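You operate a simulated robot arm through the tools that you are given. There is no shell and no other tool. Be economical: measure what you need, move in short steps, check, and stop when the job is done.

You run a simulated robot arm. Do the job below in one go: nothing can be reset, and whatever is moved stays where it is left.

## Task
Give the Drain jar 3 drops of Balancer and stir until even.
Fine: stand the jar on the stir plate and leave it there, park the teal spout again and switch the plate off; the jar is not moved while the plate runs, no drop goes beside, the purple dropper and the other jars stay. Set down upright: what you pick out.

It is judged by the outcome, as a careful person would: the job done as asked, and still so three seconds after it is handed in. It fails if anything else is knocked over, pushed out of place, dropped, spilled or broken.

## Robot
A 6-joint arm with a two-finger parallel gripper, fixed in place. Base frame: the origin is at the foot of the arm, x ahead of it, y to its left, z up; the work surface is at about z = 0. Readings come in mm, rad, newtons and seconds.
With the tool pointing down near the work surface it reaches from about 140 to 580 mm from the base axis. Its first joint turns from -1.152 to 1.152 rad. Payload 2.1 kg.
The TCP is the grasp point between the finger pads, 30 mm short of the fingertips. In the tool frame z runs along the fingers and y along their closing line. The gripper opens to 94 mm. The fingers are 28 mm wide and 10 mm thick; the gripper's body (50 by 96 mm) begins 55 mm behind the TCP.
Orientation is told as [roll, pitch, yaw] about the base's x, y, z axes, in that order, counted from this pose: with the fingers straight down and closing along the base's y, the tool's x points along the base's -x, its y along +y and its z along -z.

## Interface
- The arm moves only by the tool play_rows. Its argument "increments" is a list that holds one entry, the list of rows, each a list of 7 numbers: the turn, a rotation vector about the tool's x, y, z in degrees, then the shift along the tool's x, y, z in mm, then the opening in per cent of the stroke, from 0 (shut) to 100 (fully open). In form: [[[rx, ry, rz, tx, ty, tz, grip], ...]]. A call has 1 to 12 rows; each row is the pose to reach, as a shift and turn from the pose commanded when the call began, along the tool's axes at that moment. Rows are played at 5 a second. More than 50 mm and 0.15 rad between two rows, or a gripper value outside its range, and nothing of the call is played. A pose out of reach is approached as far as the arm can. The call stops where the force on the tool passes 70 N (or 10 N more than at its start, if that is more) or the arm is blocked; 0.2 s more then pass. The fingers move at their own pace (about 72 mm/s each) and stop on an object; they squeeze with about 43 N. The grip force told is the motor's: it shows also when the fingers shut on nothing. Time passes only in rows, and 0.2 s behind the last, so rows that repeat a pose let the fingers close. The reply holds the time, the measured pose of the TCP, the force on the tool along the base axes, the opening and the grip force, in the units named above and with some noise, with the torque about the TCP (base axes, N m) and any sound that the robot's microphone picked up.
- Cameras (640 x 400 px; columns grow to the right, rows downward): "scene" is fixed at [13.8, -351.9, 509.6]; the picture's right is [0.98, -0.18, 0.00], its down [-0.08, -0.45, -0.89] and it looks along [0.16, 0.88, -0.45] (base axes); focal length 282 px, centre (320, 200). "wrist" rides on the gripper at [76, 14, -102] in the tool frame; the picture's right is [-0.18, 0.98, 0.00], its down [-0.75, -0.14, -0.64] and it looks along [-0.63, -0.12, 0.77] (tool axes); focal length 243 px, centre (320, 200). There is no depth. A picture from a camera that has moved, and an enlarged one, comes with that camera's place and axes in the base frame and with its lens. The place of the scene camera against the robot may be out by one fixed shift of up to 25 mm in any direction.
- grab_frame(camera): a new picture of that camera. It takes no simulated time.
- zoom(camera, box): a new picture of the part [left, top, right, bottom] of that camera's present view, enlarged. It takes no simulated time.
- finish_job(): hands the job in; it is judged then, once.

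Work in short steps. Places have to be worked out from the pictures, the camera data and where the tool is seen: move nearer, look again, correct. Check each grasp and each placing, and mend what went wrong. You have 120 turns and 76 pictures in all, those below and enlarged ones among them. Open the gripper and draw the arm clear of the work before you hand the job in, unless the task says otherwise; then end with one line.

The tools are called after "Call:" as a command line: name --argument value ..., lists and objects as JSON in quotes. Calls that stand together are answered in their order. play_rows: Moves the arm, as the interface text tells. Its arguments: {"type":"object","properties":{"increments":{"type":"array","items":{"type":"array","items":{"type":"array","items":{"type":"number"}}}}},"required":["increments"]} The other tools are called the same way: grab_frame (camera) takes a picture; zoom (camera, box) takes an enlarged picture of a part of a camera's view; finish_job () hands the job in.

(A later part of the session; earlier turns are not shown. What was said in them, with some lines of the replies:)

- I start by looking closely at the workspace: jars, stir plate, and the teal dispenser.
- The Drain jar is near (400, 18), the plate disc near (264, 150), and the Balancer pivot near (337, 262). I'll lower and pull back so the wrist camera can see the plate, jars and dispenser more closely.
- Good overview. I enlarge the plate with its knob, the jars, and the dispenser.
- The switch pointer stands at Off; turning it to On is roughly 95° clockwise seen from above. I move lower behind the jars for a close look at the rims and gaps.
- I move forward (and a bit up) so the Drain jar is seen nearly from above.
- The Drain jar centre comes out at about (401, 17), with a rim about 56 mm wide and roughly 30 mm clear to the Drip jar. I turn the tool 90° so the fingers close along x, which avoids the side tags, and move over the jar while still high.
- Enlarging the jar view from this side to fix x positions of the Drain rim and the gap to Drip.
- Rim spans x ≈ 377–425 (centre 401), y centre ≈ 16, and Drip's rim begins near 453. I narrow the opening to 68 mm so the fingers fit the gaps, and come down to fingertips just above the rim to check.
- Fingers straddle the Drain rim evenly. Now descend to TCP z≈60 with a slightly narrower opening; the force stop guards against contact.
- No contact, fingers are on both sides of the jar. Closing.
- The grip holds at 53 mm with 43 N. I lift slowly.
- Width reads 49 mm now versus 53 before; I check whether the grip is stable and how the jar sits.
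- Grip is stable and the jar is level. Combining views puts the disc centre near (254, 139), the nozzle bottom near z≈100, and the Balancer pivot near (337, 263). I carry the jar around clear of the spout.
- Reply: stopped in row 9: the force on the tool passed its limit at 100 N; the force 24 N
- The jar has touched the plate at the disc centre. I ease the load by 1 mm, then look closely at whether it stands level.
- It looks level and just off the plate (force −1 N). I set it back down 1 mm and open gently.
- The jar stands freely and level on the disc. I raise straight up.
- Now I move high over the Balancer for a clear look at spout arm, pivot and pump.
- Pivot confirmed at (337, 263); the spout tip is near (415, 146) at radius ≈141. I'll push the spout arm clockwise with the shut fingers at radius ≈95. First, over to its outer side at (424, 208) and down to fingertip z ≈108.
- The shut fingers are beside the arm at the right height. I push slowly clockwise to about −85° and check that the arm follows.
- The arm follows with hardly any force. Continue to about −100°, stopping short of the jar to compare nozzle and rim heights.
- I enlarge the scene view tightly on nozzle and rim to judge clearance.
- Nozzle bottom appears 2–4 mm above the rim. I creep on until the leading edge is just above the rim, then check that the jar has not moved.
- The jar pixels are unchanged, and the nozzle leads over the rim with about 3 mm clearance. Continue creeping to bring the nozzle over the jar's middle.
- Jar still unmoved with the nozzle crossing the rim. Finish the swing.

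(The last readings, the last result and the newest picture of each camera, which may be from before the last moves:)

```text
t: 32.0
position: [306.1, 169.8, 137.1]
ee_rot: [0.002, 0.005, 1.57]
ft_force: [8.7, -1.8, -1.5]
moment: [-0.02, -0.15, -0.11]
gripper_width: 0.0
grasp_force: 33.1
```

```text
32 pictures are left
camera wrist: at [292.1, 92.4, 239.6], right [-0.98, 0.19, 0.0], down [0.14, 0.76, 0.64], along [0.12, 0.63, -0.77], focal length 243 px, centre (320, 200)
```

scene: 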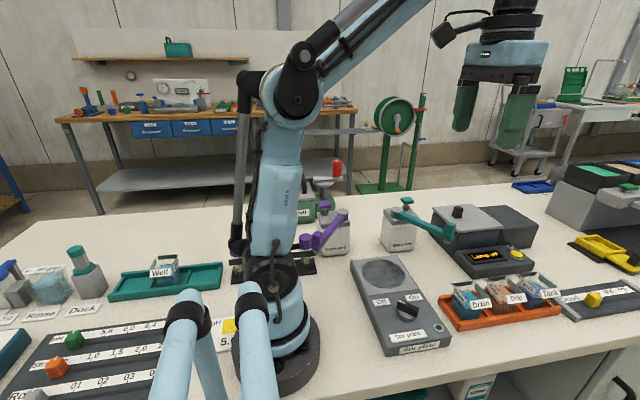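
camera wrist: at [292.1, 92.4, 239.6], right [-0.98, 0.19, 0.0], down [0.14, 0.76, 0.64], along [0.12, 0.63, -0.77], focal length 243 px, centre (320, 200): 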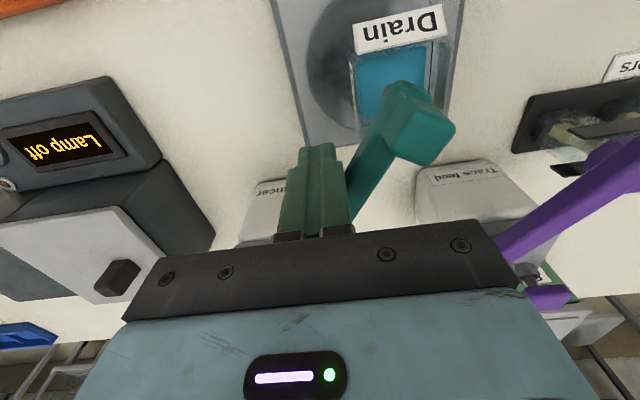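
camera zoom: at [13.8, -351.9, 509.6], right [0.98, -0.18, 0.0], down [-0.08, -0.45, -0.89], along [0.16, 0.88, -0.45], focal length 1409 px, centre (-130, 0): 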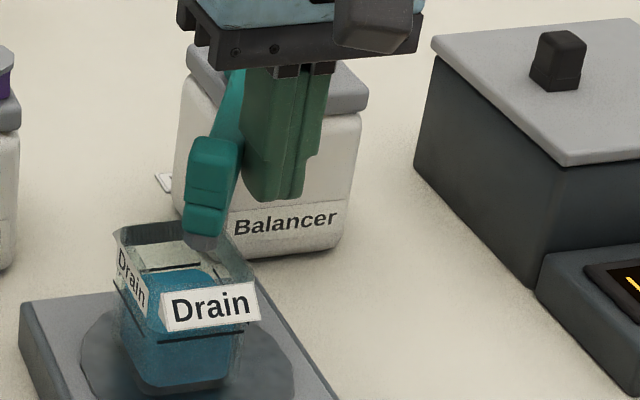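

The spout reached its stop (≈9 N) with the nozzle inside the jar opening at about (262, 145), and the jar did not move. I back off, go up, and move to see the pump.

Call:
play_rows --increments '[[[0, 0, 0, 3.5, -5, 0, 0], [0, 0, 0, 7, -10, 0, 0], [0, 0, 0, 7, -12, -25, 0], [0, 0, 0, 7, -12, -60, 0], [0, 0, 0, 7, -12, -95, 0], [0, 0, 0, 7, -12, -107, 0], [0, 0, 0, -12, -40, -107, 0], [0, 0, 0, -40, -72, -107, 0], [0, 0, 0, -65, -102, -107, 0], [0, 0, 0, -65, -102, -107, 0]]]'

Call:
zoom --camera "wrist" --box '[240, 20, 480, 230]'

Call:
zoom --camera "scene" --box '[360, 170, 480, 270]'

```text
t: 34.2
position: [405.9, 233.9, 240.7]
ee_rot: [0.006, 0.001, 1.571]
ft_force: [0.2, 0.9, 0.4]
moment: [0.0, 0.0, 0.02]
gripper_width: 0.0
grasp_force: 33.1
```

```text
1.90 times, centred on (360, 125) of wrist
camera zoom: at [393.0, 157.7, 344.9], right [-0.98, 0.18, 0.0], down [0.14, 0.75, 0.64], along [0.11, 0.63, -0.77], focal length 462 px, centre (244, 343)
```

zoom: 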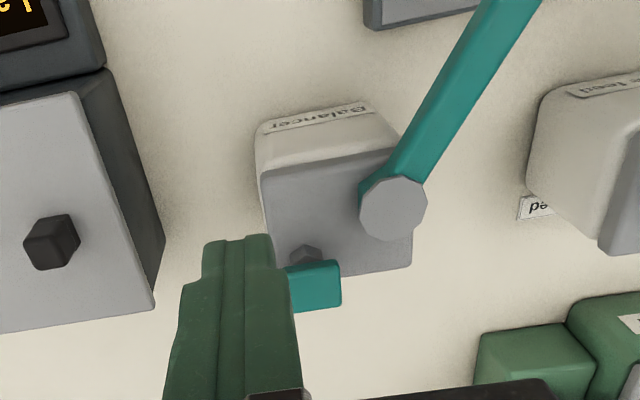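

```text
4.00 times, centred on (420, 220) of scene
camera zoom: at [13.8, -351.9, 509.6], right [0.98, -0.18, 0.0], down [-0.08, -0.45, -0.89], along [0.16, 0.88, -0.45], focal length 1128 px, centre (-80, 120)
```

zoom: 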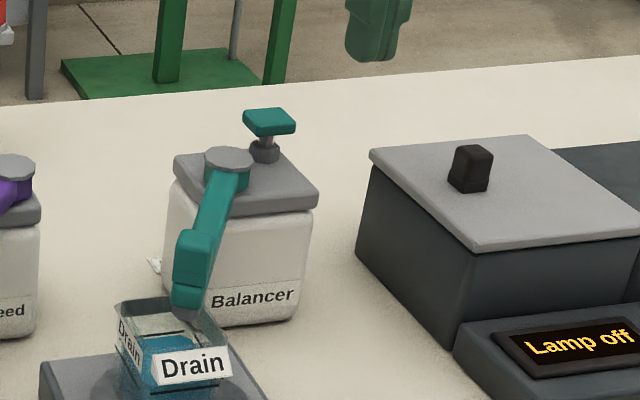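

Pump head estimate is about (375, 282), top z≈153. I position the shut fingertips about 20 mm above it and check alignment.

Call:
play_rows --increments '[[[0, 0, 0, -16, 10, 0, 0], [0, 0, 0, -32, 20, 0, 0], [0, 0, 0, -48, 31, 10, 0], [0, 0, 0, -48, 31, 24, 0], [0, 0, 0, -48, 31, 36, 0], [0, 0, 0, -48, 31, 36, 0]]]'

Call:
zoom --camera "wrist" --box '[240, 100, 400, 240]'

Call:
zoom --camera "scene" --box '[380, 160, 460, 220]'

```text
t: 35.6
position: [375.7, 283.5, 207.8]
ee_rot: [0.006, 0.002, 1.571]
ft_force: [-0.1, 1.0, -0.6]
moment: [0.01, -0.02, 0.0]
gripper_width: 0.0
grasp_force: 33.2
```

```text
2.86 times, centred on (320, 170) of wrist
camera zoom: at [363.5, 205.5, 310.7], right [-0.98, 0.18, 0.0], down [0.14, 0.75, 0.64], along [0.11, 0.63, -0.77], focal length 693 px, centre (320, 286)
```

zoom: 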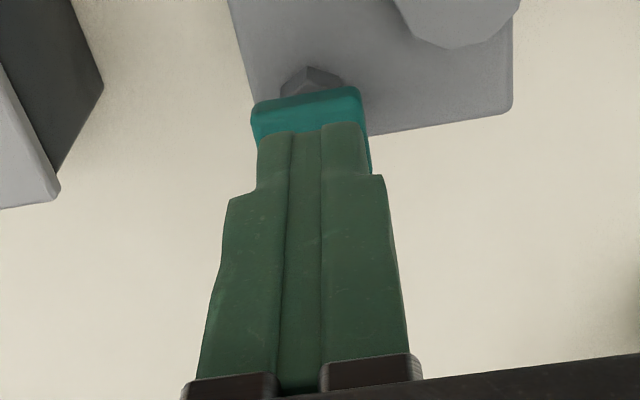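

```text
6.67 times, centred on (420, 190) of scene
camera zoom: at [13.8, -351.9, 509.6], right [0.98, -0.18, 0.0], down [-0.08, -0.45, -0.89], along [0.16, 0.88, -0.45], focal length 1879 px, centre (-347, 267)
```

zoom: 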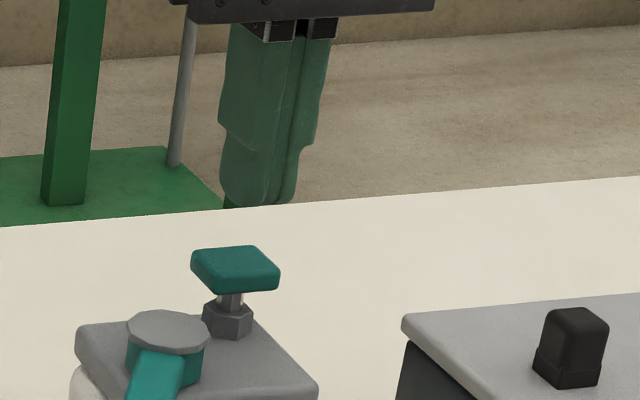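

The head lies further back than assumed: combining both views gives about (380, 294), top z≈140. I shift there and come down to fingertip z≈158 to verify.

Call:
play_rows --increments '[[[0, 0, 0, -5, -2, 0, 0], [0, 0, 0, -11, -4.5, 0, 0], [0, 0, 0, -11, -4.5, 10, 0], [0, 0, 0, -11, -4.5, 20, 0], [0, 0, 0, -11, -4.5, 20, 0]]]'

Call:
zoom --camera "scene" --box '[380, 160, 460, 220]'

Call:
zoom --camera "wrist" --box '[240, 100, 400, 240]'

```text
t: 36.8
position: [380.8, 294.6, 187.8]
ee_rot: [0.005, 0.002, 1.569]
ft_force: [-1.0, 0.7, -0.7]
moment: [-0.03, -0.01, 0.02]
gripper_width: 0.1
grasp_force: 32.3
```

```text
6.67 times, centred on (420, 190) of scene
camera zoom: at [13.8, -351.9, 509.6], right [0.98, -0.18, 0.0], down [-0.08, -0.45, -0.89], along [0.16, 0.88, -0.45], focal length 1879 px, centre (-347, 267)
```

zoom: 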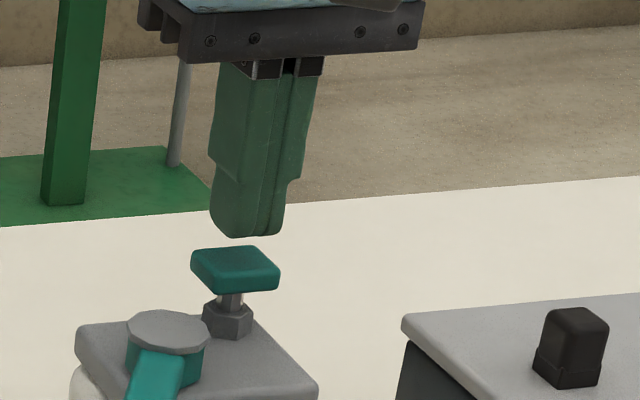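

```text
2.86 times, centred on (320, 170) of wrist
camera zoom: at [367.6, 217.3, 290.7], right [-0.98, 0.18, 0.0], down [0.14, 0.75, 0.64], along [0.11, 0.63, -0.77], focal length 693 px, centre (320, 286)
```

zoom: 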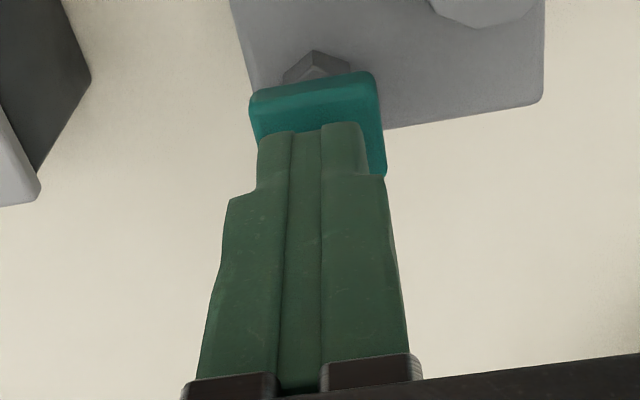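

Head is under the fingertips. I shift 2 mm and come down toward contact, reading the force.

Call:
play_rows --increments '[[[0, 0, 0, -2, 1.5, 5, 0], [0, 0, 0, -2, 1.5, 10, 0], [0, 0, 0, -2, 1.5, 14, 0], [0, 0, 0, -2, 1.5, 14, 0]]]'

Call:
zoom --camera "scene" --box '[380, 160, 460, 220]'

```text
t: 37.8
position: [380.0, 296.0, 173.1]
ee_rot: [0.005, 0.0, 1.572]
ft_force: [-0.3, 0.4, -0.3]
moment: [0.01, -0.02, 0.03]
gripper_width: 0.1
grasp_force: 32.9
```

```text
6.67 times, centred on (420, 190) of scene
camera zoom: at [13.8, -351.9, 509.6], right [0.98, -0.18, 0.0], down [-0.08, -0.45, -0.89], along [0.16, 0.88, -0.45], focal length 1879 px, centre (-347, 267)
```

zoom: 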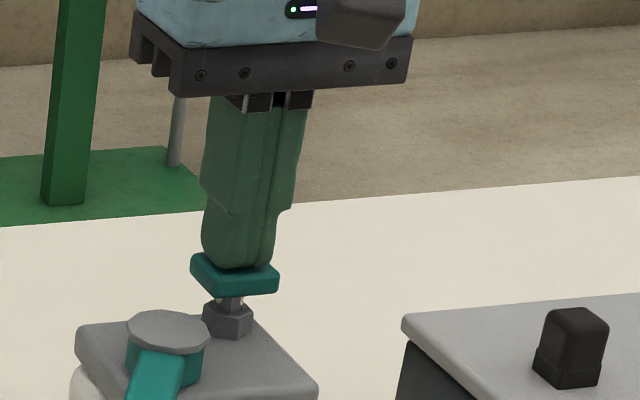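

Fingertips sit right over the head. Press down gently, 4 mm first.

Call:
play_rows --increments '[[[0, 0, 0, 0, 0, 1.5, 0], [0, 0, 0, 0, 0, 3, 0], [0, 0, 0, 0, 0, 4, 0], [0, 0, 0, 0, 0, 4, 0]]]'

```text
t: 38.8
position: [379.3, 295.1, 170.1]
ee_rot: [0.005, 0.003, 1.571]
ft_force: [0.1, -0.2, 1.9]
moment: [0.01, -0.04, 0.0]
gripper_width: 0.0
grasp_force: 33.2
```

Contact at about 2 N. Press further in small steps, listening for a click.

Call:
play_rows --increments '[[[0, 0, 0, 0, 0, 1.5, 0], [0, 0, 0, 0, 0, 3, 0], [0, 0, 0, 0, 0, 4, 0], [0, 0, 0, 0, 0, 4, 0]]]'

```text
t: 39.8
position: [379.6, 294.9, 164.4]
ee_rot: [0.004, 0.001, 1.571]
ft_force: [-0.6, 1.1, 2.4]
moment: [0.09, 0.05, 0.03]
gripper_width: 0.0
grasp_force: 32.8
heard: click
```

A click: first drop. Release fully and check the view at the jar.

Call:
play_rows --increments '[[[0, 0, 0, 0, 0, -3, 0], [0, 0, 0, 0, 0, -6, 0], [0, 0, 0, 0, 0, -10, 0], [0, 0, 0, 0, 0, -12, 0], [0, 0, 0, 0, 0, -12, 0], [0, 0, 0, 0, 0, -12, 0]]]'

Call:
zoom --camera "scene" --box '[360, 170, 450, 280]'

```text
t: 41.2
position: [379.5, 295.8, 175.9]
ee_rot: [0.005, 0.002, 1.571]
ft_force: [-0.2, 1.8, 0.5]
moment: [0.04, 0.01, -0.02]
gripper_width: 0.0
grasp_force: 33.3
```

```text
3.64 times, centred on (405, 225) of scene
camera zoom: at [13.8, -351.9, 509.6], right [0.98, -0.18, 0.0], down [-0.08, -0.45, -0.89], along [0.16, 0.88, -0.45], focal length 1025 px, centre (11, 109)
```

zoom: 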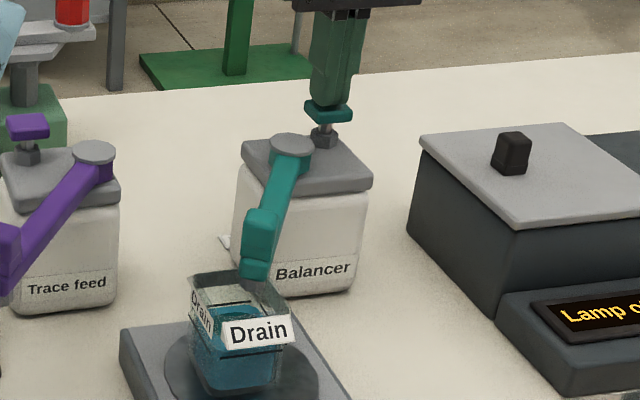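

Pump returned and nothing beside the jar. Second press, same depth, then release.

Call:
play_rows --increments '[[[0, 0, 0, 0, 0, 4, 0], [0, 0, 0, 0, 0, 7, 0], [0, 0, 0, 0, 0, 10, 0], [0, 0, 0, 0, 0, 12, 0], [0, 0, 0, 0, 0, 12, 0], [0, 0, 0, 0, 0, 8, 0], [0, 0, 0, 0, 0, 4, 0], [0, 0, 0, 0, 0, 0, 0], [0, 0, 0, 0, 0, 0, 0], [0, 0, 0, 0, 0, 0, 0]]]'

```text
t: 43.4
position: [379.2, 294.9, 177.3]
ee_rot: [0.005, 0.002, 1.57]
ft_force: [0.7, 0.6, 0.2]
moment: [-0.02, 0.01, 0.01]
gripper_width: 0.2
grasp_force: 32.7
heard: click
```

Second click. Third press.

Call:
play_rows --increments '[[[0, 0, 0, 0, 0, 4, 0], [0, 0, 0, 0, 0, 7, 0], [0, 0, 0, 0, 0, 10, 0], [0, 0, 0, 0, 0, 12, 0], [0, 0, 0, 0, 0, 12, 0], [0, 0, 0, 0, 0, 8, 0], [0, 0, 0, 0, 0, 4, 0], [0, 0, 0, 0, 0, 0, 0], [0, 0, 0, 0, 0, 0, 0], [0, 0, 0, 0, 0, 0, 0]]]'

Call:
zoom --camera "scene" --box '[380, 200, 450, 280]'

```text
t: 45.6
position: [379.1, 294.1, 176.9]
ee_rot: [0.005, 0.003, 1.572]
ft_force: [-0.2, -0.7, -0.2]
moment: [-0.01, -0.04, 0.01]
gripper_width: 0.0
grasp_force: 33.2
heard: click
```

```text
5.00 times, centred on (415, 240) of scene
camera zoom: at [13.8, -351.9, 509.6], right [0.98, -0.18, 0.0], down [-0.08, -0.45, -0.89], along [0.16, 0.88, -0.45], focal length 1409 px, centre (-155, 0)
```

zoom: 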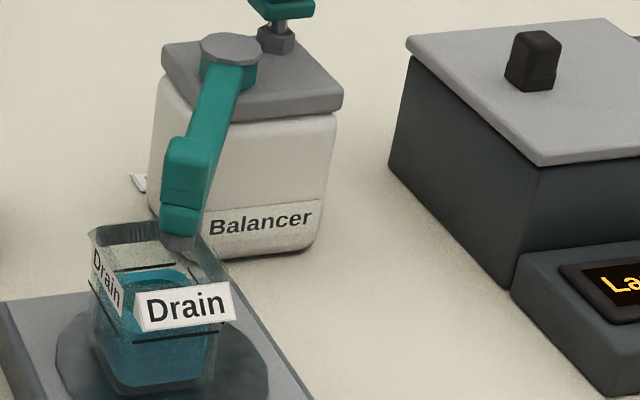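

Three clicks, three drops, nothing beside. Now I go up and over to the −x side of the spout arm to park it again.

Call:
play_rows --increments '[[[0, 0, 0, 0, 0, -35, 0], [0, 0, 0, 0, 0, -68, 0], [0, 0, 0, 22, 32, -68, 0], [0, 0, 0, 45, 64, -68, 0], [0, 0, 0, 67, 96, -68, 0], [0, 0, 0, 89.5, 127.5, -68, 0], [0, 0, 0, 89.5, 127.5, -68, 0]]]'

Call:
grab_frame --camera "wrist"

```text
t: 47.2
position: [253.3, 204.8, 245.9]
ee_rot: [0.005, 0.003, 1.573]
ft_force: [-0.6, 0.2, -0.3]
moment: [0.04, -0.01, 0.0]
gripper_width: 0.0
grasp_force: 32.9
```

```text
22 pictures are left
camera wrist: at [238.9, 128.6, 349.3], right [-0.98, 0.18, 0.0], down [0.14, 0.75, 0.64], along [0.11, 0.63, -0.77], focal length 243 px, centre (320, 200)
```

wrist: 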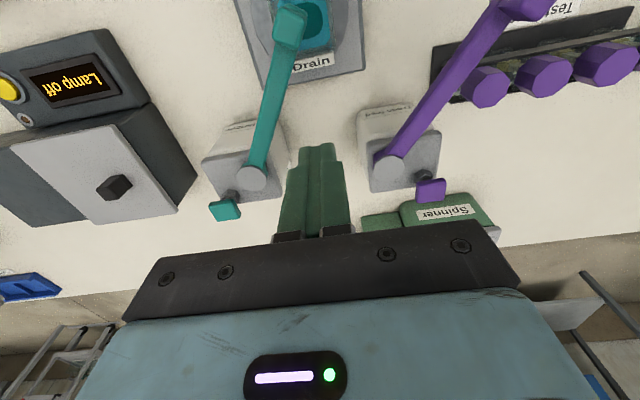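

Clear of the purple spout. I descend beside the teal arm and push it back counter-clockwise to about −95°.

Call:
play_rows --increments '[[[0, 0, 0, 0, 0, 35, 0], [0, 0, 0, 0, 0, 70, 0], [0, 0, 0, 0, 0, 107, 0], [0, 0, 0, 3, -5, 107, 0], [0, 0, 0, 7.5, -10.5, 107, 0], [0, 0, 0, 14, -18, 107, 0], [0, 0, 0, 22, -26.5, 107, 0], [0, 0, 0, 28, -36, 107, 0], [0, 0, 0, 32.5, -46, 107, 0], [0, 0, 0, 36.5, -58, 107, 0], [0, 0, 0, 36.5, -58, 107, 0]]]'

Call:
zoom --camera "scene" --box '[360, 170, 500, 280]'

```text
t: 49.6
position: [309.7, 170.0, 140.5]
ee_rot: [0.006, 0.002, 1.572]
ft_force: [-0.1, -0.2, 0.9]
moment: [-0.03, -0.02, -0.02]
gripper_width: 0.1
grasp_force: 33.5
```

```text
3.64 times, centred on (430, 225) of scene
camera zoom: at [13.8, -351.9, 509.6], right [0.98, -0.18, 0.0], down [-0.08, -0.45, -0.89], along [0.16, 0.88, -0.45], focal length 1025 px, centre (-80, 109)
```

zoom: 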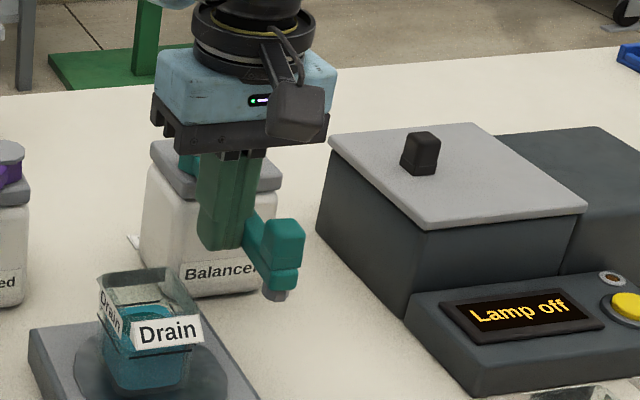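

The jar has not moved and the arm follows. Continue toward the park angle, stopping a little short to compare.

Call:
play_rows --increments '[[[0, 0, 0, 2, -7, 0, 0], [0, 0, 0, 3.4, -14.5, 0, 0], [0, 0, 0, 4.3, -22, 0, 0], [0, 0, 0, 4.6, -30, 0, 0], [0, 0, 0, 4.6, -37, 0, 0], [0, 0, 0, 3.8, -43, 0, 0], [0, 0, 0, 2.8, -49.5, 0, 0], [0, 0, 0, 2.8, -49.5, 0, 0]]]'

Call:
zoom --camera "scene" --box '[360, 170, 500, 280]'

```text
t: 51.4
position: [360.5, 165.6, 137.5]
ee_rot: [0.006, 0.004, 1.571]
ft_force: [0.5, -0.2, 0.5]
moment: [0.02, -0.04, 0.02]
gripper_width: 0.0
grasp_force: 32.9
```

```text
3.64 times, centred on (430, 225) of scene
camera zoom: at [13.8, -351.9, 509.6], right [0.98, -0.18, 0.0], down [-0.08, -0.45, -0.89], along [0.16, 0.88, -0.45], focal length 1025 px, centre (-80, 109)
```

zoom: 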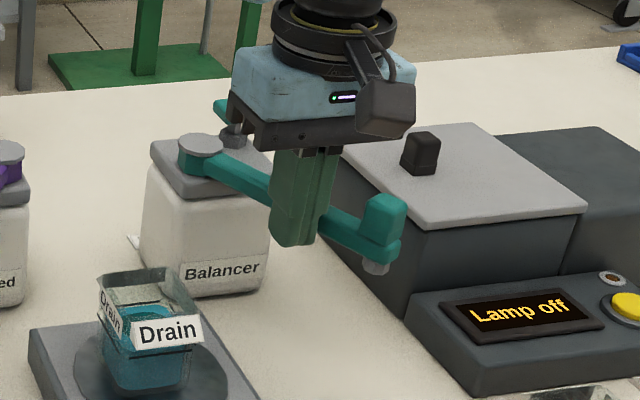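

Nozzle is at (376, 272) versus the original (383, 268), so about 2° remain. Small final push.

Call:
play_rows --increments '[[[0, 0, 0, -0.3, -1.5, 0, 0], [0, 0, 0, -0.6, -3, 0, 0], [0, 0, 0, -0.9, -4, 0, 0], [0, 0, 0, -0.9, -4, 0, 0]]]'

Call:
zoom --camera "scene" --box '[360, 170, 500, 280]'

```text
t: 52.4
position: [364.1, 166.8, 139.2]
ee_rot: [0.006, 0.002, 1.57]
ft_force: [0.4, 0.5, 0.0]
moment: [-0.03, 0.0, 0.02]
gripper_width: 0.2
grasp_force: 33.2
```

```text
3.64 times, centred on (430, 225) of scene
camera zoom: at [13.8, -351.9, 509.6], right [0.98, -0.18, 0.0], down [-0.08, -0.45, -0.89], along [0.16, 0.88, -0.45], focal length 1025 px, centre (-80, 109)
```

zoom: 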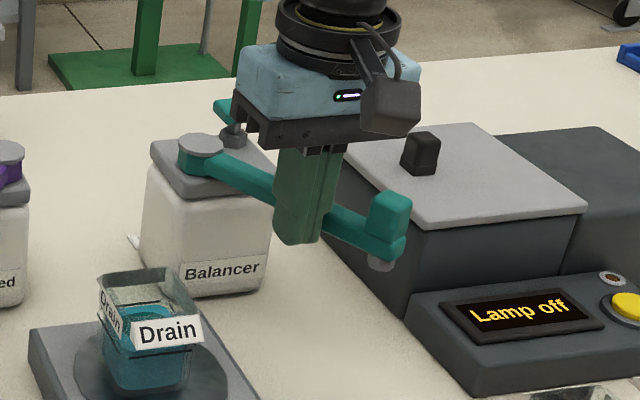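

Within about 1° now; one more 2 mm nudge, which would also show any stop.

Call:
play_rows --increments '[[[0, 0, 0, -0.3, -1, 0, 0], [0, 0, 0, -0.6, -2.2, 0, 0], [0, 0, 0, -0.6, -2.2, 0, 0]]]'

Call:
zoom --camera "scene" --box '[360, 170, 500, 280]'

```text
t: 53.2
position: [366.5, 167.9, 138.7]
ee_rot: [0.006, 0.003, 1.571]
ft_force: [-0.4, -0.7, 0.0]
moment: [-0.01, 0.03, 0.01]
gripper_width: 0.0
grasp_force: 32.7
```

```text
3.64 times, centred on (430, 225) of scene
camera zoom: at [13.8, -351.9, 509.6], right [0.98, -0.18, 0.0], down [-0.08, -0.45, -0.89], along [0.16, 0.88, -0.45], focal length 1025 px, centre (-80, 109)
```

zoom: 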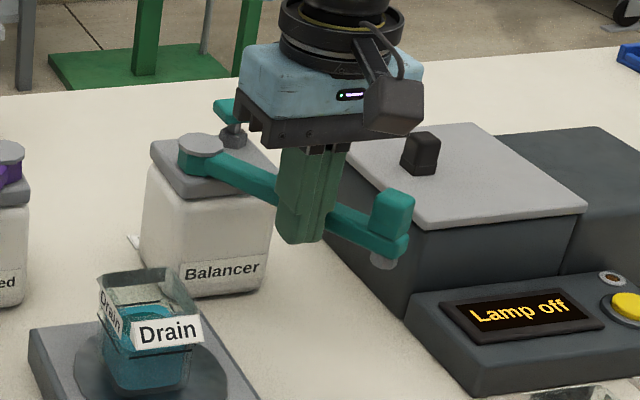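

Spout is parked exactly as before. Back off and rise, then move over the plate's switch for a close look.

Call:
play_rows --increments '[[[0, 0, 0, 4, 6, 0, 0], [0, 0, 0, 7, 12, 0, 0], [0, 0, 0, 7, 12, -35, 0], [0, 0, 0, 7, 12, -75, 0], [0, 0, 0, 7, 12, -105, 0], [0, 0, 0, 45, 33, -105, 0], [0, 0, 0, 85, 55, -105, 0], [0, 0, 0, 125, 77, -105, 0], [0, 0, 0, 160, 90, -90, 0], [0, 0, 0, 182, 97, -65, 0], [0, 0, 0, 182, 97, -42, 0], [0, 0, 0, 182, 97, -42, 0]]]'

Call:
zoom --camera "wrist" --box '[230, 40, 430, 190]'

```text
t: 55.8
position: [268.1, -13.9, 181.5]
ee_rot: [0.004, 0.002, 1.571]
ft_force: [-0.3, -0.1, 0.5]
moment: [0.01, 0.0, 0.01]
gripper_width: 0.0
grasp_force: 32.8
```

```text
2.67 times, centred on (330, 115) of wrist
camera zoom: at [253.5, -90.6, 284.3], right [-0.98, 0.18, 0.0], down [0.14, 0.75, 0.64], along [0.11, 0.63, -0.77], focal length 647 px, centre (293, 427)
```

zoom: 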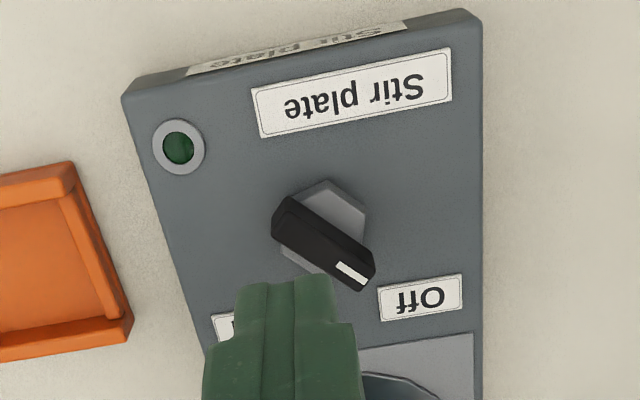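

The pointer sits at about 129° in base (toward Off); On is symmetric at about 51°, so −78°. Knob centre is near (257, 10). I turn to yaw 129° so the fingers straddle the handle, open, and hover above it.

Call:
play_rows --increments '[[[0, 0, -7.8, -5, 2.2, 0, 30], [0, 0, -15.6, -10, 4.4, 10, 50], [0, 0, -23.4, -15, 6.6, 20, 50], [0, 0, -31.2, -20, 8.8, 32, 50], [0, 0, -39, -24, 11, 45, 50], [0, 0, -39, -24, 11, 55, 50], [0, 0, -39, -24, 11, 55, 50]]]'

Call:
zoom --camera "wrist" --box '[210, 60, 430, 240]'

Call:
zoom --camera "scene" --box '[360, 240, 460, 340]'

```text
t: 57.4
position: [257.6, 10.9, 125.8]
ee_rot: [0.004, -0.001, 2.252]
ft_force: [-0.2, -0.3, 0.8]
moment: [-0.02, -0.01, -0.02]
gripper_width: 46.8
grasp_force: 0.2
```

```text
2.22 times, centred on (320, 150) of wrist
camera zoom: at [294.6, -58.8, 229.0], right [-0.88, -0.48, 0.01], down [-0.36, 0.68, 0.64], along [-0.31, 0.56, -0.77], focal length 539 px, centre (320, 311)
```

zoom: 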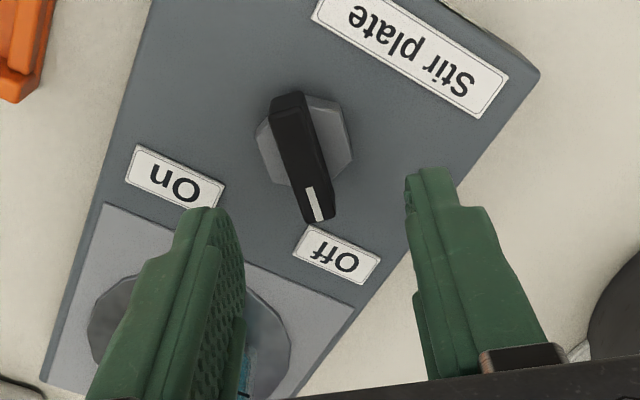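

```text
4.00 times, centred on (410, 290) of scene
camera zoom: at [13.8, -351.9, 509.6], right [0.98, -0.18, 0.0], down [-0.08, -0.45, -0.89], along [0.16, 0.88, -0.45], focal length 1128 px, centre (-40, -160)
```

zoom: 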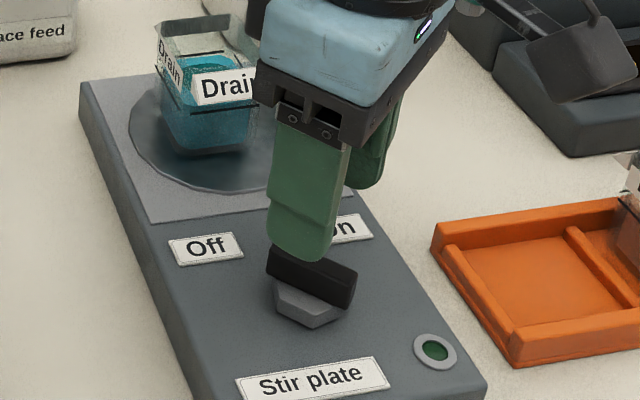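

The handle lies parallel between the fingers, about 4 mm off centre. I correct and go down to fingertip z≈52.

Call:
play_rows --increments '[[[0, 0, 0, 4, -4, 8, 50], [0, 0, 0, 4, -4, 18, 50], [0, 0, 0, 4, -4, 28, 50], [0, 0, 0, 4, -4, 36, 50], [0, 0, 0, 4, -4, 44, 50], [0, 0, 0, 4, -4, 44, 50]]]'

Call:
zoom --camera "wrist" --box '[230, 80, 410, 230]'

Call:
zoom --camera "scene" --box '[380, 260, 460, 330]'

```text
t: 58.8
position: [262.4, 9.1, 82.2]
ee_rot: [0.005, -0.002, 2.252]
ft_force: [-0.3, 0.1, -0.2]
moment: [0.01, -0.01, 0.0]
gripper_width: 46.9
grasp_force: 0.0
```

```text
2.67 times, centred on (320, 155) of wrist
camera zoom: at [299.9, -59.4, 185.4], right [-0.88, -0.47, 0.01], down [-0.36, 0.68, 0.64], along [-0.31, 0.56, -0.77], focal length 647 px, centre (320, 320)
```

zoom: 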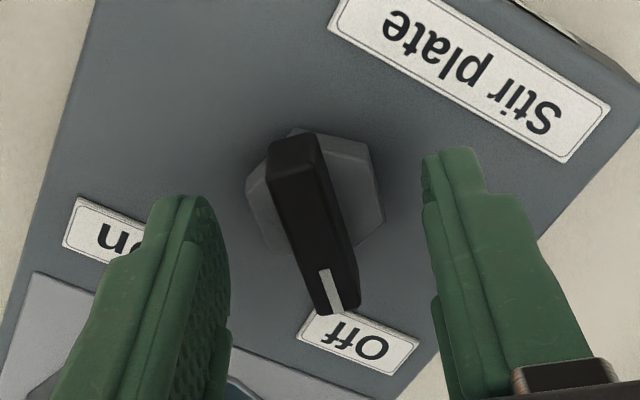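

```text
5.71 times, centred on (420, 295) of scene
camera zoom: at [13.8, -351.9, 509.6], right [0.98, -0.18, 0.0], down [-0.08, -0.45, -0.89], along [0.16, 0.88, -0.45], focal length 1611 px, centre (-251, -343)
```

zoom: 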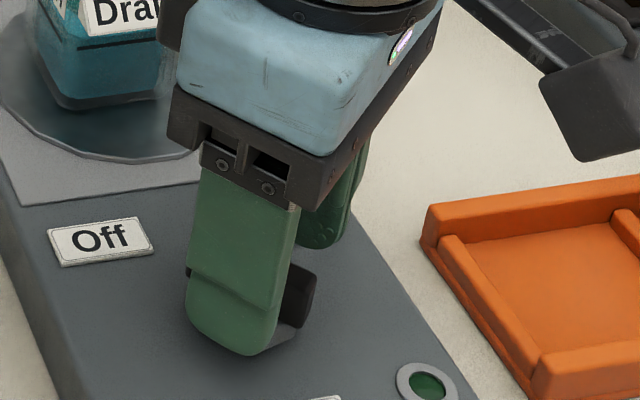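

Handle is between the pads. I close on it and read the width.

Call:
play_rows --increments '[[[0, 0, 0, 0, 0, 0, 25], [0, 0, 0, 0, 0, 0, 10], [0, 0, 0, 0, 0, 0, 5], [0, 0, 0, 0, 0, 0, 5]]]'

```text
t: 59.8
position: [262.7, 9.1, 83.5]
ee_rot: [0.002, -0.001, 2.252]
ft_force: [15.0, 7.8, -2.6]
moment: [0.13, -0.45, -0.06]
gripper_width: 14.0
grasp_force: 8.6
```

Gripped at 14 mm but with about 17 N sideways: the tool is off-centre. I relieve it by shifting along −tool-y while it finishes closing.

Call:
play_rows --increments '[[[0, 0, 0, 0, -1, 0, 5], [0, 0, 0, 0, -2, 0, 5], [0, 0, 0, 0, -2, 0, 5]]]'

```text
t: 60.6
position: [263.0, 10.4, 83.2]
ee_rot: [0.007, -0.002, 2.253]
ft_force: [4.8, 2.6, 14.8]
moment: [0.06, -0.22, -0.04]
gripper_width: 11.8
grasp_force: 45.3
```

Firm grip on the handle now (11.8 mm, 45 N). Turn clockwise seen from above, halfway first, watching the force.

Call:
play_rows --increments '[[[0, 0, 6, 0, 0, 0, 5], [0, 0, 12, 0, 0, 0, 5], [0, 0, 18, 0, 0, 0, 5], [0, 0, 24, 0, 0, 0, 5], [0, 0, 30, 0, 0, 0, 5], [0, 0, 36, 0, 0, 0, 5], [0, 0, 36, 0, 0, 0, 5]]]'

Call:
zoom --camera "wrist" --box '[230, 80, 410, 230]'

```text
t: 62.2
position: [261.6, 8.6, 81.8]
ee_rot: [0.018, 0.005, 1.621]
ft_force: [-35.2, -22.9, 22.0]
moment: [0.0, 0.7, 0.21]
gripper_width: 11.9
grasp_force: 45.1
```

```text
2.67 times, centred on (320, 155) of wrist
camera zoom: at [252.6, -67.4, 185.4], right [-0.99, 0.14, 0.02], down [0.11, 0.76, 0.63], along [0.07, 0.63, -0.77], focal length 647 px, centre (320, 320)
```

zoom: 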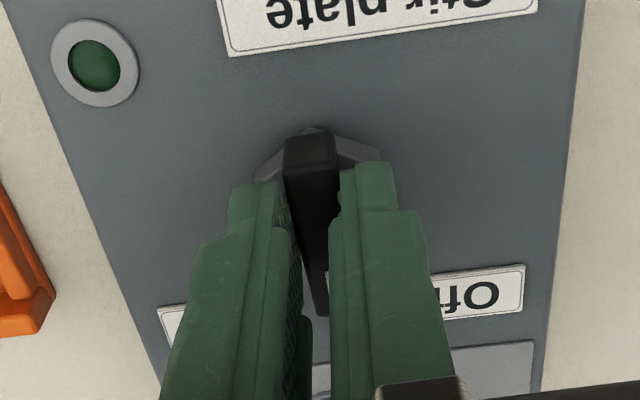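

The sideways force tells me I hold the handle about 10 mm off its axis, so the axis is near (256, 16.5). I shift to the matching spot on the arc to unload.

Call:
play_rows --increments '[[[0, 0, 0, 1.1, 1.7, 0, 5], [0, 0, 0, 2.2, 3.5, 0, 5], [0, 0, 0, 3.3, 5.2, 0, 5], [0, 0, 0, 3.3, 5.2, 0, 5]]]'

```text
t: 63.2
position: [261.2, 8.7, 81.2]
ee_rot: [0.002, -0.004, 1.623]
ft_force: [-2.6, 17.0, -26.5]
moment: [-0.39, 0.05, 0.01]
gripper_width: 11.6
grasp_force: 44.7
```

Lateral load is gone but some stick friction remains; I briefly open and regrip to reset it.

Call:
play_rows --increments '[[[0, 0, 0, 0, 0, 0, 25], [0, 0, 0, 0, 0, 0, 30], [0, 0, 0, 0, 0, 0, 30]]]'

Call:
zoom --camera "wrist" --box '[230, 80, 410, 230]'

```text
t: 64.0
position: [259.7, 7.3, 83.0]
ee_rot: [0.004, 0.001, 1.623]
ft_force: [-0.2, 0.4, 0.4]
moment: [-0.04, 0.01, -0.01]
gripper_width: 28.5
grasp_force: 0.0
```

```text
2.67 times, centred on (320, 155) of wrist
camera zoom: at [250.6, -69.7, 185.2], right [-0.99, 0.13, 0.0], down [0.1, 0.76, 0.64], along [0.08, 0.63, -0.77], focal length 647 px, centre (320, 320)
```

zoom: 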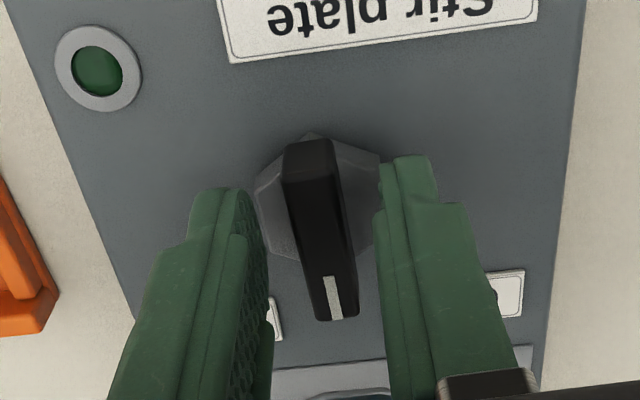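

Knob stays midway at about 93°. Intersecting the two handle lines puts its axis at (259.5, 15.5). I slide 8 mm along the open handle to centre on it, then close again.

Call:
play_rows --increments '[[[0, 0, 0, -4, -0.1, 0, 30], [0, 0, 0, -8.2, -0.2, 0, 30], [0, 0, 0, -8.2, -0.2, 0, 30], [0, 0, 0, -8.2, -0.2, 0, 10], [0, 0, 0, -8.2, -0.2, 0, 5], [0, 0, 0, -8.2, -0.2, 0, 5], [0, 0, 0, -8.2, -0.2, 0, 5]]]'

```text
t: 65.6
position: [259.3, 14.9, 82.1]
ee_rot: [0.006, 0.003, 1.624]
ft_force: [-3.2, 2.3, 4.2]
moment: [-0.25, 0.01, -0.01]
gripper_width: 12.0
grasp_force: 45.7
```

Clean grip with low side force. Turn the remaining 42° to On.

Call:
play_rows --increments '[[[0, 0, 6, 0, 0, 0, 5], [0, 0, 12, 0, 0, 0, 5], [0, 0, 18, 0, 0, 0, 5], [0, 0, 24, 0, 0, 0, 5], [0, 0, 30, 0, 0, 0, 5], [0, 0, 36, 0, 0, 0, 5], [0, 0, 42, 0, 0, 0, 5], [0, 0, 42, 0, 0, 0, 5]]]'

Call:
zoom --camera "scene" --box '[350, 210, 470, 340]'

```text
t: 67.4
position: [260.6, 15.2, 82.8]
ee_rot: [0.0, 0.005, 0.889]
ft_force: [8.6, 7.5, 18.2]
moment: [1.09, -0.97, 0.0]
gripper_width: 11.9
grasp_force: 44.9
```

```text
3.08 times, centred on (410, 275) of scene
camera zoom: at [13.8, -351.9, 509.6], right [0.98, -0.18, 0.0], down [-0.08, -0.45, -0.89], along [0.16, 0.88, -0.45], focal length 867 px, centre (43, -31)
```

zoom: 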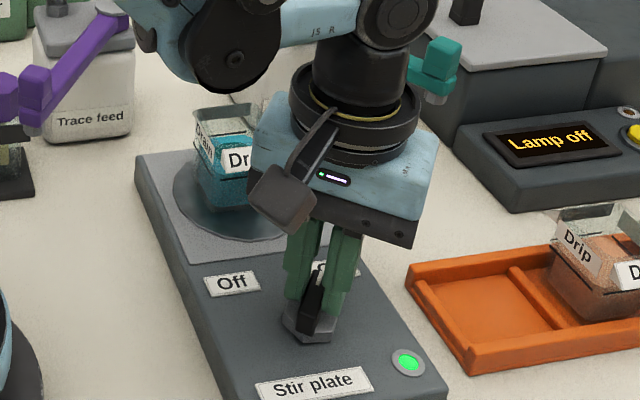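

The green lamp is lit: the plate is stirring. I hold still and let it mix.

Call:
play_rows --increments '[[[0, 0, 0, 0, 0, 0, 5], [0, 0, 0, 0, 0, 0, 5], [0, 0, 0, 0, 0, 0, 5], [0, 0, 0, 0, 0, 0, 5], [0, 0, 0, 0, 0, 0, 5], [0, 0, 0, 0, 0, 0, 5], [0, 0, 0, 0, 0, 0, 5], [0, 0, 0, 0, 0, 0, 5], [0, 0, 0, 0, 0, 0, 5], [0, 0, 0, 0, 0, 0, 5], [0, 0, 0, 0, 0, 0, 5], [0, 0, 0, 0, 0, 0, 5]]]'

Call:
play_rows --increments '[[[0, 0, 0, 0, 0, 0, 5], [0, 0, 0, 0, 0, 0, 5], [0, 0, 0, 0, 0, 0, 5], [0, 0, 0, 0, 0, 0, 5], [0, 0, 0, 0, 0, 0, 5], [0, 0, 0, 0, 0, 0, 5], [0, 0, 0, 0, 0, 0, 5], [0, 0, 0, 0, 0, 0, 5], [0, 0, 0, 0, 0, 0, 5], [0, 0, 0, 0, 0, 0, 5], [0, 0, 0, 0, 0, 0, 5], [0, 0, 0, 0, 0, 0, 5]]]'

Call:
zoom --camera "scene" --box '[375, 230, 435, 280]'

```text
t: 70.0
position: [260.9, 16.4, 82.0]
ee_rot: [0.002, 0.002, 0.89]
ft_force: [15.4, 9.6, 15.6]
moment: [0.07, -0.27, 0.02]
gripper_width: 11.9
grasp_force: 45.0
```

```text
t: 72.6
position: [260.2, 14.7, 82.2]
ee_rot: [-0.001, 0.005, 0.889]
ft_force: [14.6, 6.4, 12.7]
moment: [0.22, -0.44, 0.0]
gripper_width: 11.9
grasp_force: 44.6
```

```text
8.00 times, centred on (405, 255) of scene
camera zoom: at [13.8, -351.9, 509.6], right [0.98, -0.18, 0.0], down [-0.08, -0.45, -0.89], along [0.16, 0.88, -0.45], focal length 2255 px, centre (-360, -240)
```

zoom: 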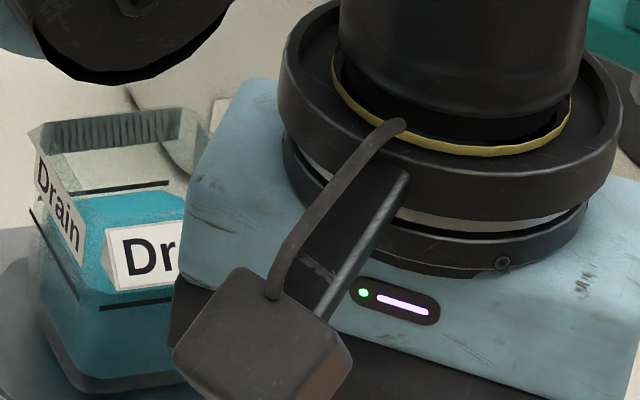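

Liquid looks nearly uniform, but part is hidden. I let it stir longer.

Call:
play_rows --increments '[[[0, 0, 0, 0, 0, 0, 5], [0, 0, 0, 0, 0, 0, 5], [0, 0, 0, 0, 0, 0, 5], [0, 0, 0, 0, 0, 0, 5], [0, 0, 0, 0, 0, 0, 5], [0, 0, 0, 0, 0, 0, 5], [0, 0, 0, 0, 0, 0, 5], [0, 0, 0, 0, 0, 0, 5], [0, 0, 0, 0, 0, 0, 5], [0, 0, 0, 0, 0, 0, 5], [0, 0, 0, 0, 0, 0, 5], [0, 0, 0, 0, 0, 0, 5]]]'

Call:
play_rows --increments '[[[0, 0, 0, 0, 0, 0, 5], [0, 0, 0, 0, 0, 0, 5], [0, 0, 0, 0, 0, 0, 5], [0, 0, 0, 0, 0, 0, 5], [0, 0, 0, 0, 0, 0, 5], [0, 0, 0, 0, 0, 0, 5], [0, 0, 0, 0, 0, 0, 5], [0, 0, 0, 0, 0, 0, 5], [0, 0, 0, 0, 0, 0, 5], [0, 0, 0, 0, 0, 0, 5], [0, 0, 0, 0, 0, 0, 5], [0, 0, 0, 0, 0, 0, 5]]]'

Call:
play_rows --increments '[[[0, 0, 0, 0, 0, 0, 5], [0, 0, 0, 0, 0, 0, 5], [0, 0, 0, 0, 0, 0, 5], [0, 0, 0, 0, 0, 0, 5], [0, 0, 0, 0, 0, 0, 5], [0, 0, 0, 0, 0, 0, 5], [0, 0, 0, 0, 0, 0, 5], [0, 0, 0, 0, 0, 0, 5], [0, 0, 0, 0, 0, 0, 5], [0, 0, 0, 0, 0, 0, 5], [0, 0, 0, 0, 0, 0, 5], [0, 0, 0, 0, 0, 0, 5]]]'

Call:
play_rows --increments '[[[0, 0, 0, 0, 0, 0, 5], [0, 0, 0, 0, 0, 0, 5], [0, 0, 0, 0, 0, 0, 5], [0, 0, 0, 0, 0, 0, 5], [0, 0, 0, 0, 0, 0, 5], [0, 0, 0, 0, 0, 0, 5], [0, 0, 0, 0, 0, 0, 5], [0, 0, 0, 0, 0, 0, 5], [0, 0, 0, 0, 0, 0, 5], [0, 0, 0, 0, 0, 0, 5], [0, 0, 0, 0, 0, 0, 5], [0, 0, 0, 0, 0, 0, 5]]]'

Call:
zoom --camera "scene" --box '[375, 230, 435, 280]'

```text
t: 75.2
position: [260.5, 15.9, 82.6]
ee_rot: [0.0, 0.004, 0.89]
ft_force: [15.4, 5.1, 6.7]
moment: [0.19, -0.47, -0.01]
gripper_width: 11.5
grasp_force: 44.8
```

```text
t: 77.8
position: [261.2, 15.0, 83.5]
ee_rot: [0.0, 0.003, 0.889]
ft_force: [15.1, 3.6, 3.0]
moment: [0.11, -0.42, 0.05]
gripper_width: 11.7
grasp_force: 44.9
```

```text
t: 80.4
position: [260.7, 15.6, 82.9]
ee_rot: [0.001, 0.004, 0.89]
ft_force: [14.2, 0.5, 0.7]
moment: [0.11, -0.41, -0.01]
gripper_width: 11.8
grasp_force: 44.8
```

```text
t: 83.0
position: [260.7, 16.2, 82.9]
ee_rot: [0.0, 0.005, 0.891]
ft_force: [14.3, 0.1, 0.1]
moment: [0.01, -0.41, -0.01]
gripper_width: 11.9
grasp_force: 45.0
```

```text
8.00 times, centred on (405, 255) of scene
camera zoom: at [13.8, -351.9, 509.6], right [0.98, -0.18, 0.0], down [-0.08, -0.45, -0.89], along [0.16, 0.88, -0.45], focal length 2255 px, centre (-360, -240)
```

zoom: 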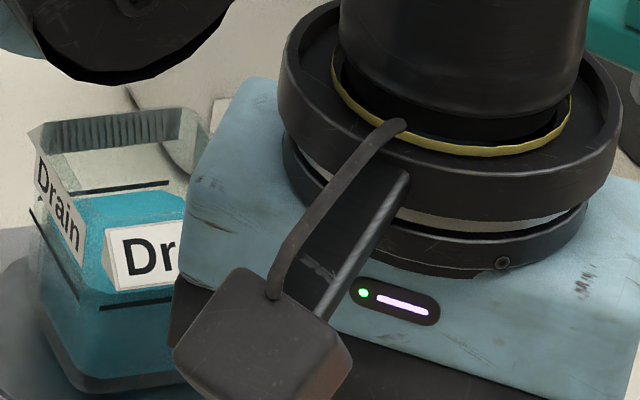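

Colour now looks uniform from surface to base. I stir about 8 s more for safety.

Call:
play_rows --increments '[[[0, 0, 0, 0, 0, 0, 5], [0, 0, 0, 0, 0, 0, 5], [0, 0, 0, 0, 0, 0, 5], [0, 0, 0, 0, 0, 0, 5], [0, 0, 0, 0, 0, 0, 5], [0, 0, 0, 0, 0, 0, 5], [0, 0, 0, 0, 0, 0, 5], [0, 0, 0, 0, 0, 0, 5], [0, 0, 0, 0, 0, 0, 5], [0, 0, 0, 0, 0, 0, 5], [0, 0, 0, 0, 0, 0, 5], [0, 0, 0, 0, 0, 0, 5]]]'

Call:
play_rows --increments '[[[0, 0, 0, 0, 0, 0, 5], [0, 0, 0, 0, 0, 0, 5], [0, 0, 0, 0, 0, 0, 5], [0, 0, 0, 0, 0, 0, 5], [0, 0, 0, 0, 0, 0, 5], [0, 0, 0, 0, 0, 0, 5], [0, 0, 0, 0, 0, 0, 5], [0, 0, 0, 0, 0, 0, 5], [0, 0, 0, 0, 0, 0, 5], [0, 0, 0, 0, 0, 0, 5], [0, 0, 0, 0, 0, 0, 5], [0, 0, 0, 0, 0, 0, 5]]]'

Call:
play_rows --increments '[[[0, 0, 0, 0, 0, 0, 5], [0, 0, 0, 0, 0, 0, 5], [0, 0, 0, 0, 0, 0, 5], [0, 0, 0, 0, 0, 0, 5], [0, 0, 0, 0, 0, 0, 5], [0, 0, 0, 0, 0, 0, 5], [0, 0, 0, 0, 0, 0, 5], [0, 0, 0, 0, 0, 0, 5], [0, 0, 0, 0, 0, 0, 5], [0, 0, 0, 0, 0, 0, 5], [0, 0, 0, 0, 0, 0, 5], [0, 0, 0, 0, 0, 0, 5]]]'

```text
t: 85.6
position: [260.2, 16.0, 82.5]
ee_rot: [-0.001, 0.004, 0.889]
ft_force: [14.4, -1.5, -0.1]
moment: [-0.02, -0.44, 0.0]
gripper_width: 11.8
grasp_force: 44.9
```

```text
t: 88.2
position: [260.9, 14.5, 83.0]
ee_rot: [0.001, 0.004, 0.89]
ft_force: [14.6, -1.8, 0.4]
moment: [-0.01, -0.45, 0.0]
gripper_width: 11.9
grasp_force: 45.6
```

```text
t: 90.8
position: [260.7, 15.6, 81.8]
ee_rot: [0.0, 0.004, 0.89]
ft_force: [14.9, -2.5, 0.5]
moment: [-0.1, -0.41, 0.0]
gripper_width: 11.8
grasp_force: 44.9
```

Now turn the knob back 78° to Off (counter-clockwise from above).

Call:
play_rows --increments '[[[0, 0, -7, 0, 0, 0, 5], [0, 0, -14, 0, 0, 0, 5], [0, 0, -21, 0, 0, 0, 5], [0, 0, -28, 0, 0, 0, 5], [0, 0, -35, 0, 0, 0, 5], [0, 0, -42, 0, 0, 0, 5], [0, 0, -49, 0, 0, 0, 5], [0, 0, -56, 0, 0, 0, 5], [0, 0, -63, 0, 0, 0, 5], [0, 0, -70, 0, 0, 0, 5], [0, 0, -78, 0, 0, 0, 5], [0, 0, -78, 0, 0, 0, 5]]]'

Call:
zoom --camera "scene" --box '[350, 210, 470, 340]'

```text
t: 93.4
position: [259.6, 15.6, 83.2]
ee_rot: [0.002, 0.001, 2.252]
ft_force: [15.9, 1.2, -29.5]
moment: [-0.3, -0.75, 0.04]
gripper_width: 11.6
grasp_force: 45.1
```

```text
3.08 times, centred on (410, 275) of scene
camera zoom: at [13.9, -351.9, 509.6], right [0.98, -0.18, 0.0], down [-0.08, -0.45, -0.89], along [0.16, 0.88, -0.45], focal length 867 px, centre (43, -31)
```

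zoom: 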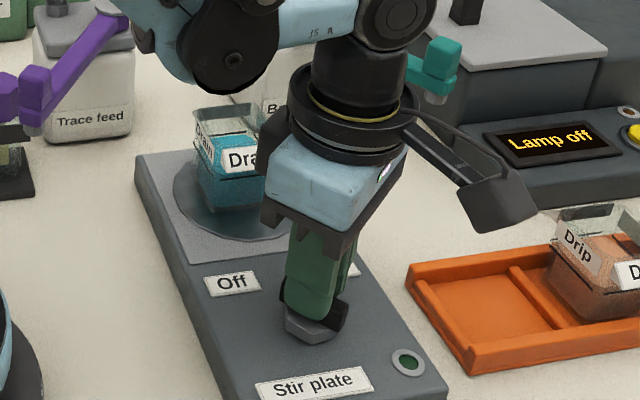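

The lamp is dark, so the plate is off with the knob back at 129°. I release and rise straight up.

Call:
play_rows --increments '[[[0, 0, 0, 0, 0, 0, 25], [0, 0, 0, 0, 0, 0, 45], [0, 0, 0, 0, 0, 0, 45], [0, 0, 0, 0, 0, -20, 45], [0, 0, 0, 0, 0, -50, 45], [0, 0, 0, 0, 0, -90, 45], [0, 0, 0, 0, 0, -130, 45], [0, 0, 0, 0, 0, -170, 45], [0, 0, 0, 0, 0, -200, 45], [0, 0, 0, 0, 0, -200, 45]]]'

Call:
play_rows --increments '[[[0, 0, 6, 25, -30, 0, 45], [0, 0, 12, 50, -60, 0, 45], [0, 0, 18, 75, -90, 0, 45], [0, 0, 18, 90, -120, 0, 45], [0, 0, 18, 90, -120, 0, 45]]]'

Call:
grab_frame --camera "scene"

Call:
zoom --camera "scene" --box '[370, 230, 450, 350]'

Call:
zoom --camera "scene" --box '[375, 230, 435, 280]'

```text
t: 95.6
position: [258.0, 16.5, 281.8]
ee_rot: [0.006, -0.001, 2.251]
ft_force: [0.2, 0.7, -0.2]
moment: [-0.01, -0.02, -0.01]
gripper_width: 42.5
grasp_force: 0.0
```

```text
t: 96.8
position: [410.2, 22.8, 280.8]
ee_rot: [0.006, 0.0, 1.936]
ft_force: [0.6, 0.7, -0.4]
moment: [-0.01, 0.0, -0.01]
gripper_width: 42.4
grasp_force: 0.0
```

```text
6 pictures are left
```

scene: 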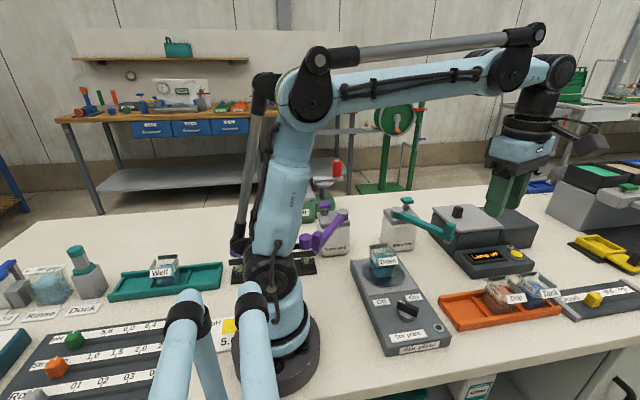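

```text
3.33 times, centred on (410, 290) of scene
camera zoom: at [13.8, -351.9, 509.6], right [0.98, -0.18, 0.0], down [-0.08, -0.45, -0.89], along [0.16, 0.88, -0.45], focal length 940 px, centre (20, -100)
```

zoom: 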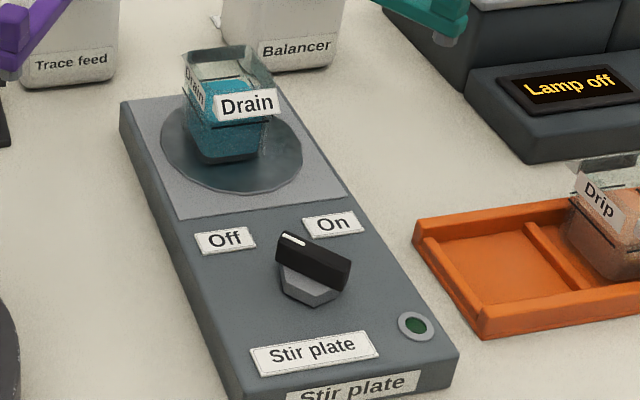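

```text
8.00 times, centred on (405, 255) of scene
camera zoom: at [13.8, -351.9, 509.6], right [0.98, -0.18, 0.0], down [-0.08, -0.45, -0.89], along [0.16, 0.88, -0.45], focal length 2255 px, centre (-360, -240)
```

zoom: 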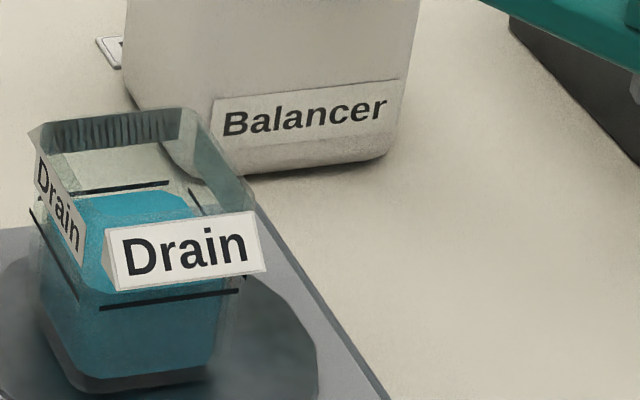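

The jar stands level on the plate with evenly coloured liquid. The plate is off, the spout is parked, everything else is in place, and the arm is clear and open. Handing in.

Call:
finish_job

```text
The job is handed in.
```

The Drain jar got 3 drops of Balancer, was stirred until it looked even, and stands on the stir plate; the plate is off, the teal spout is parked again, and nothing else was moved.
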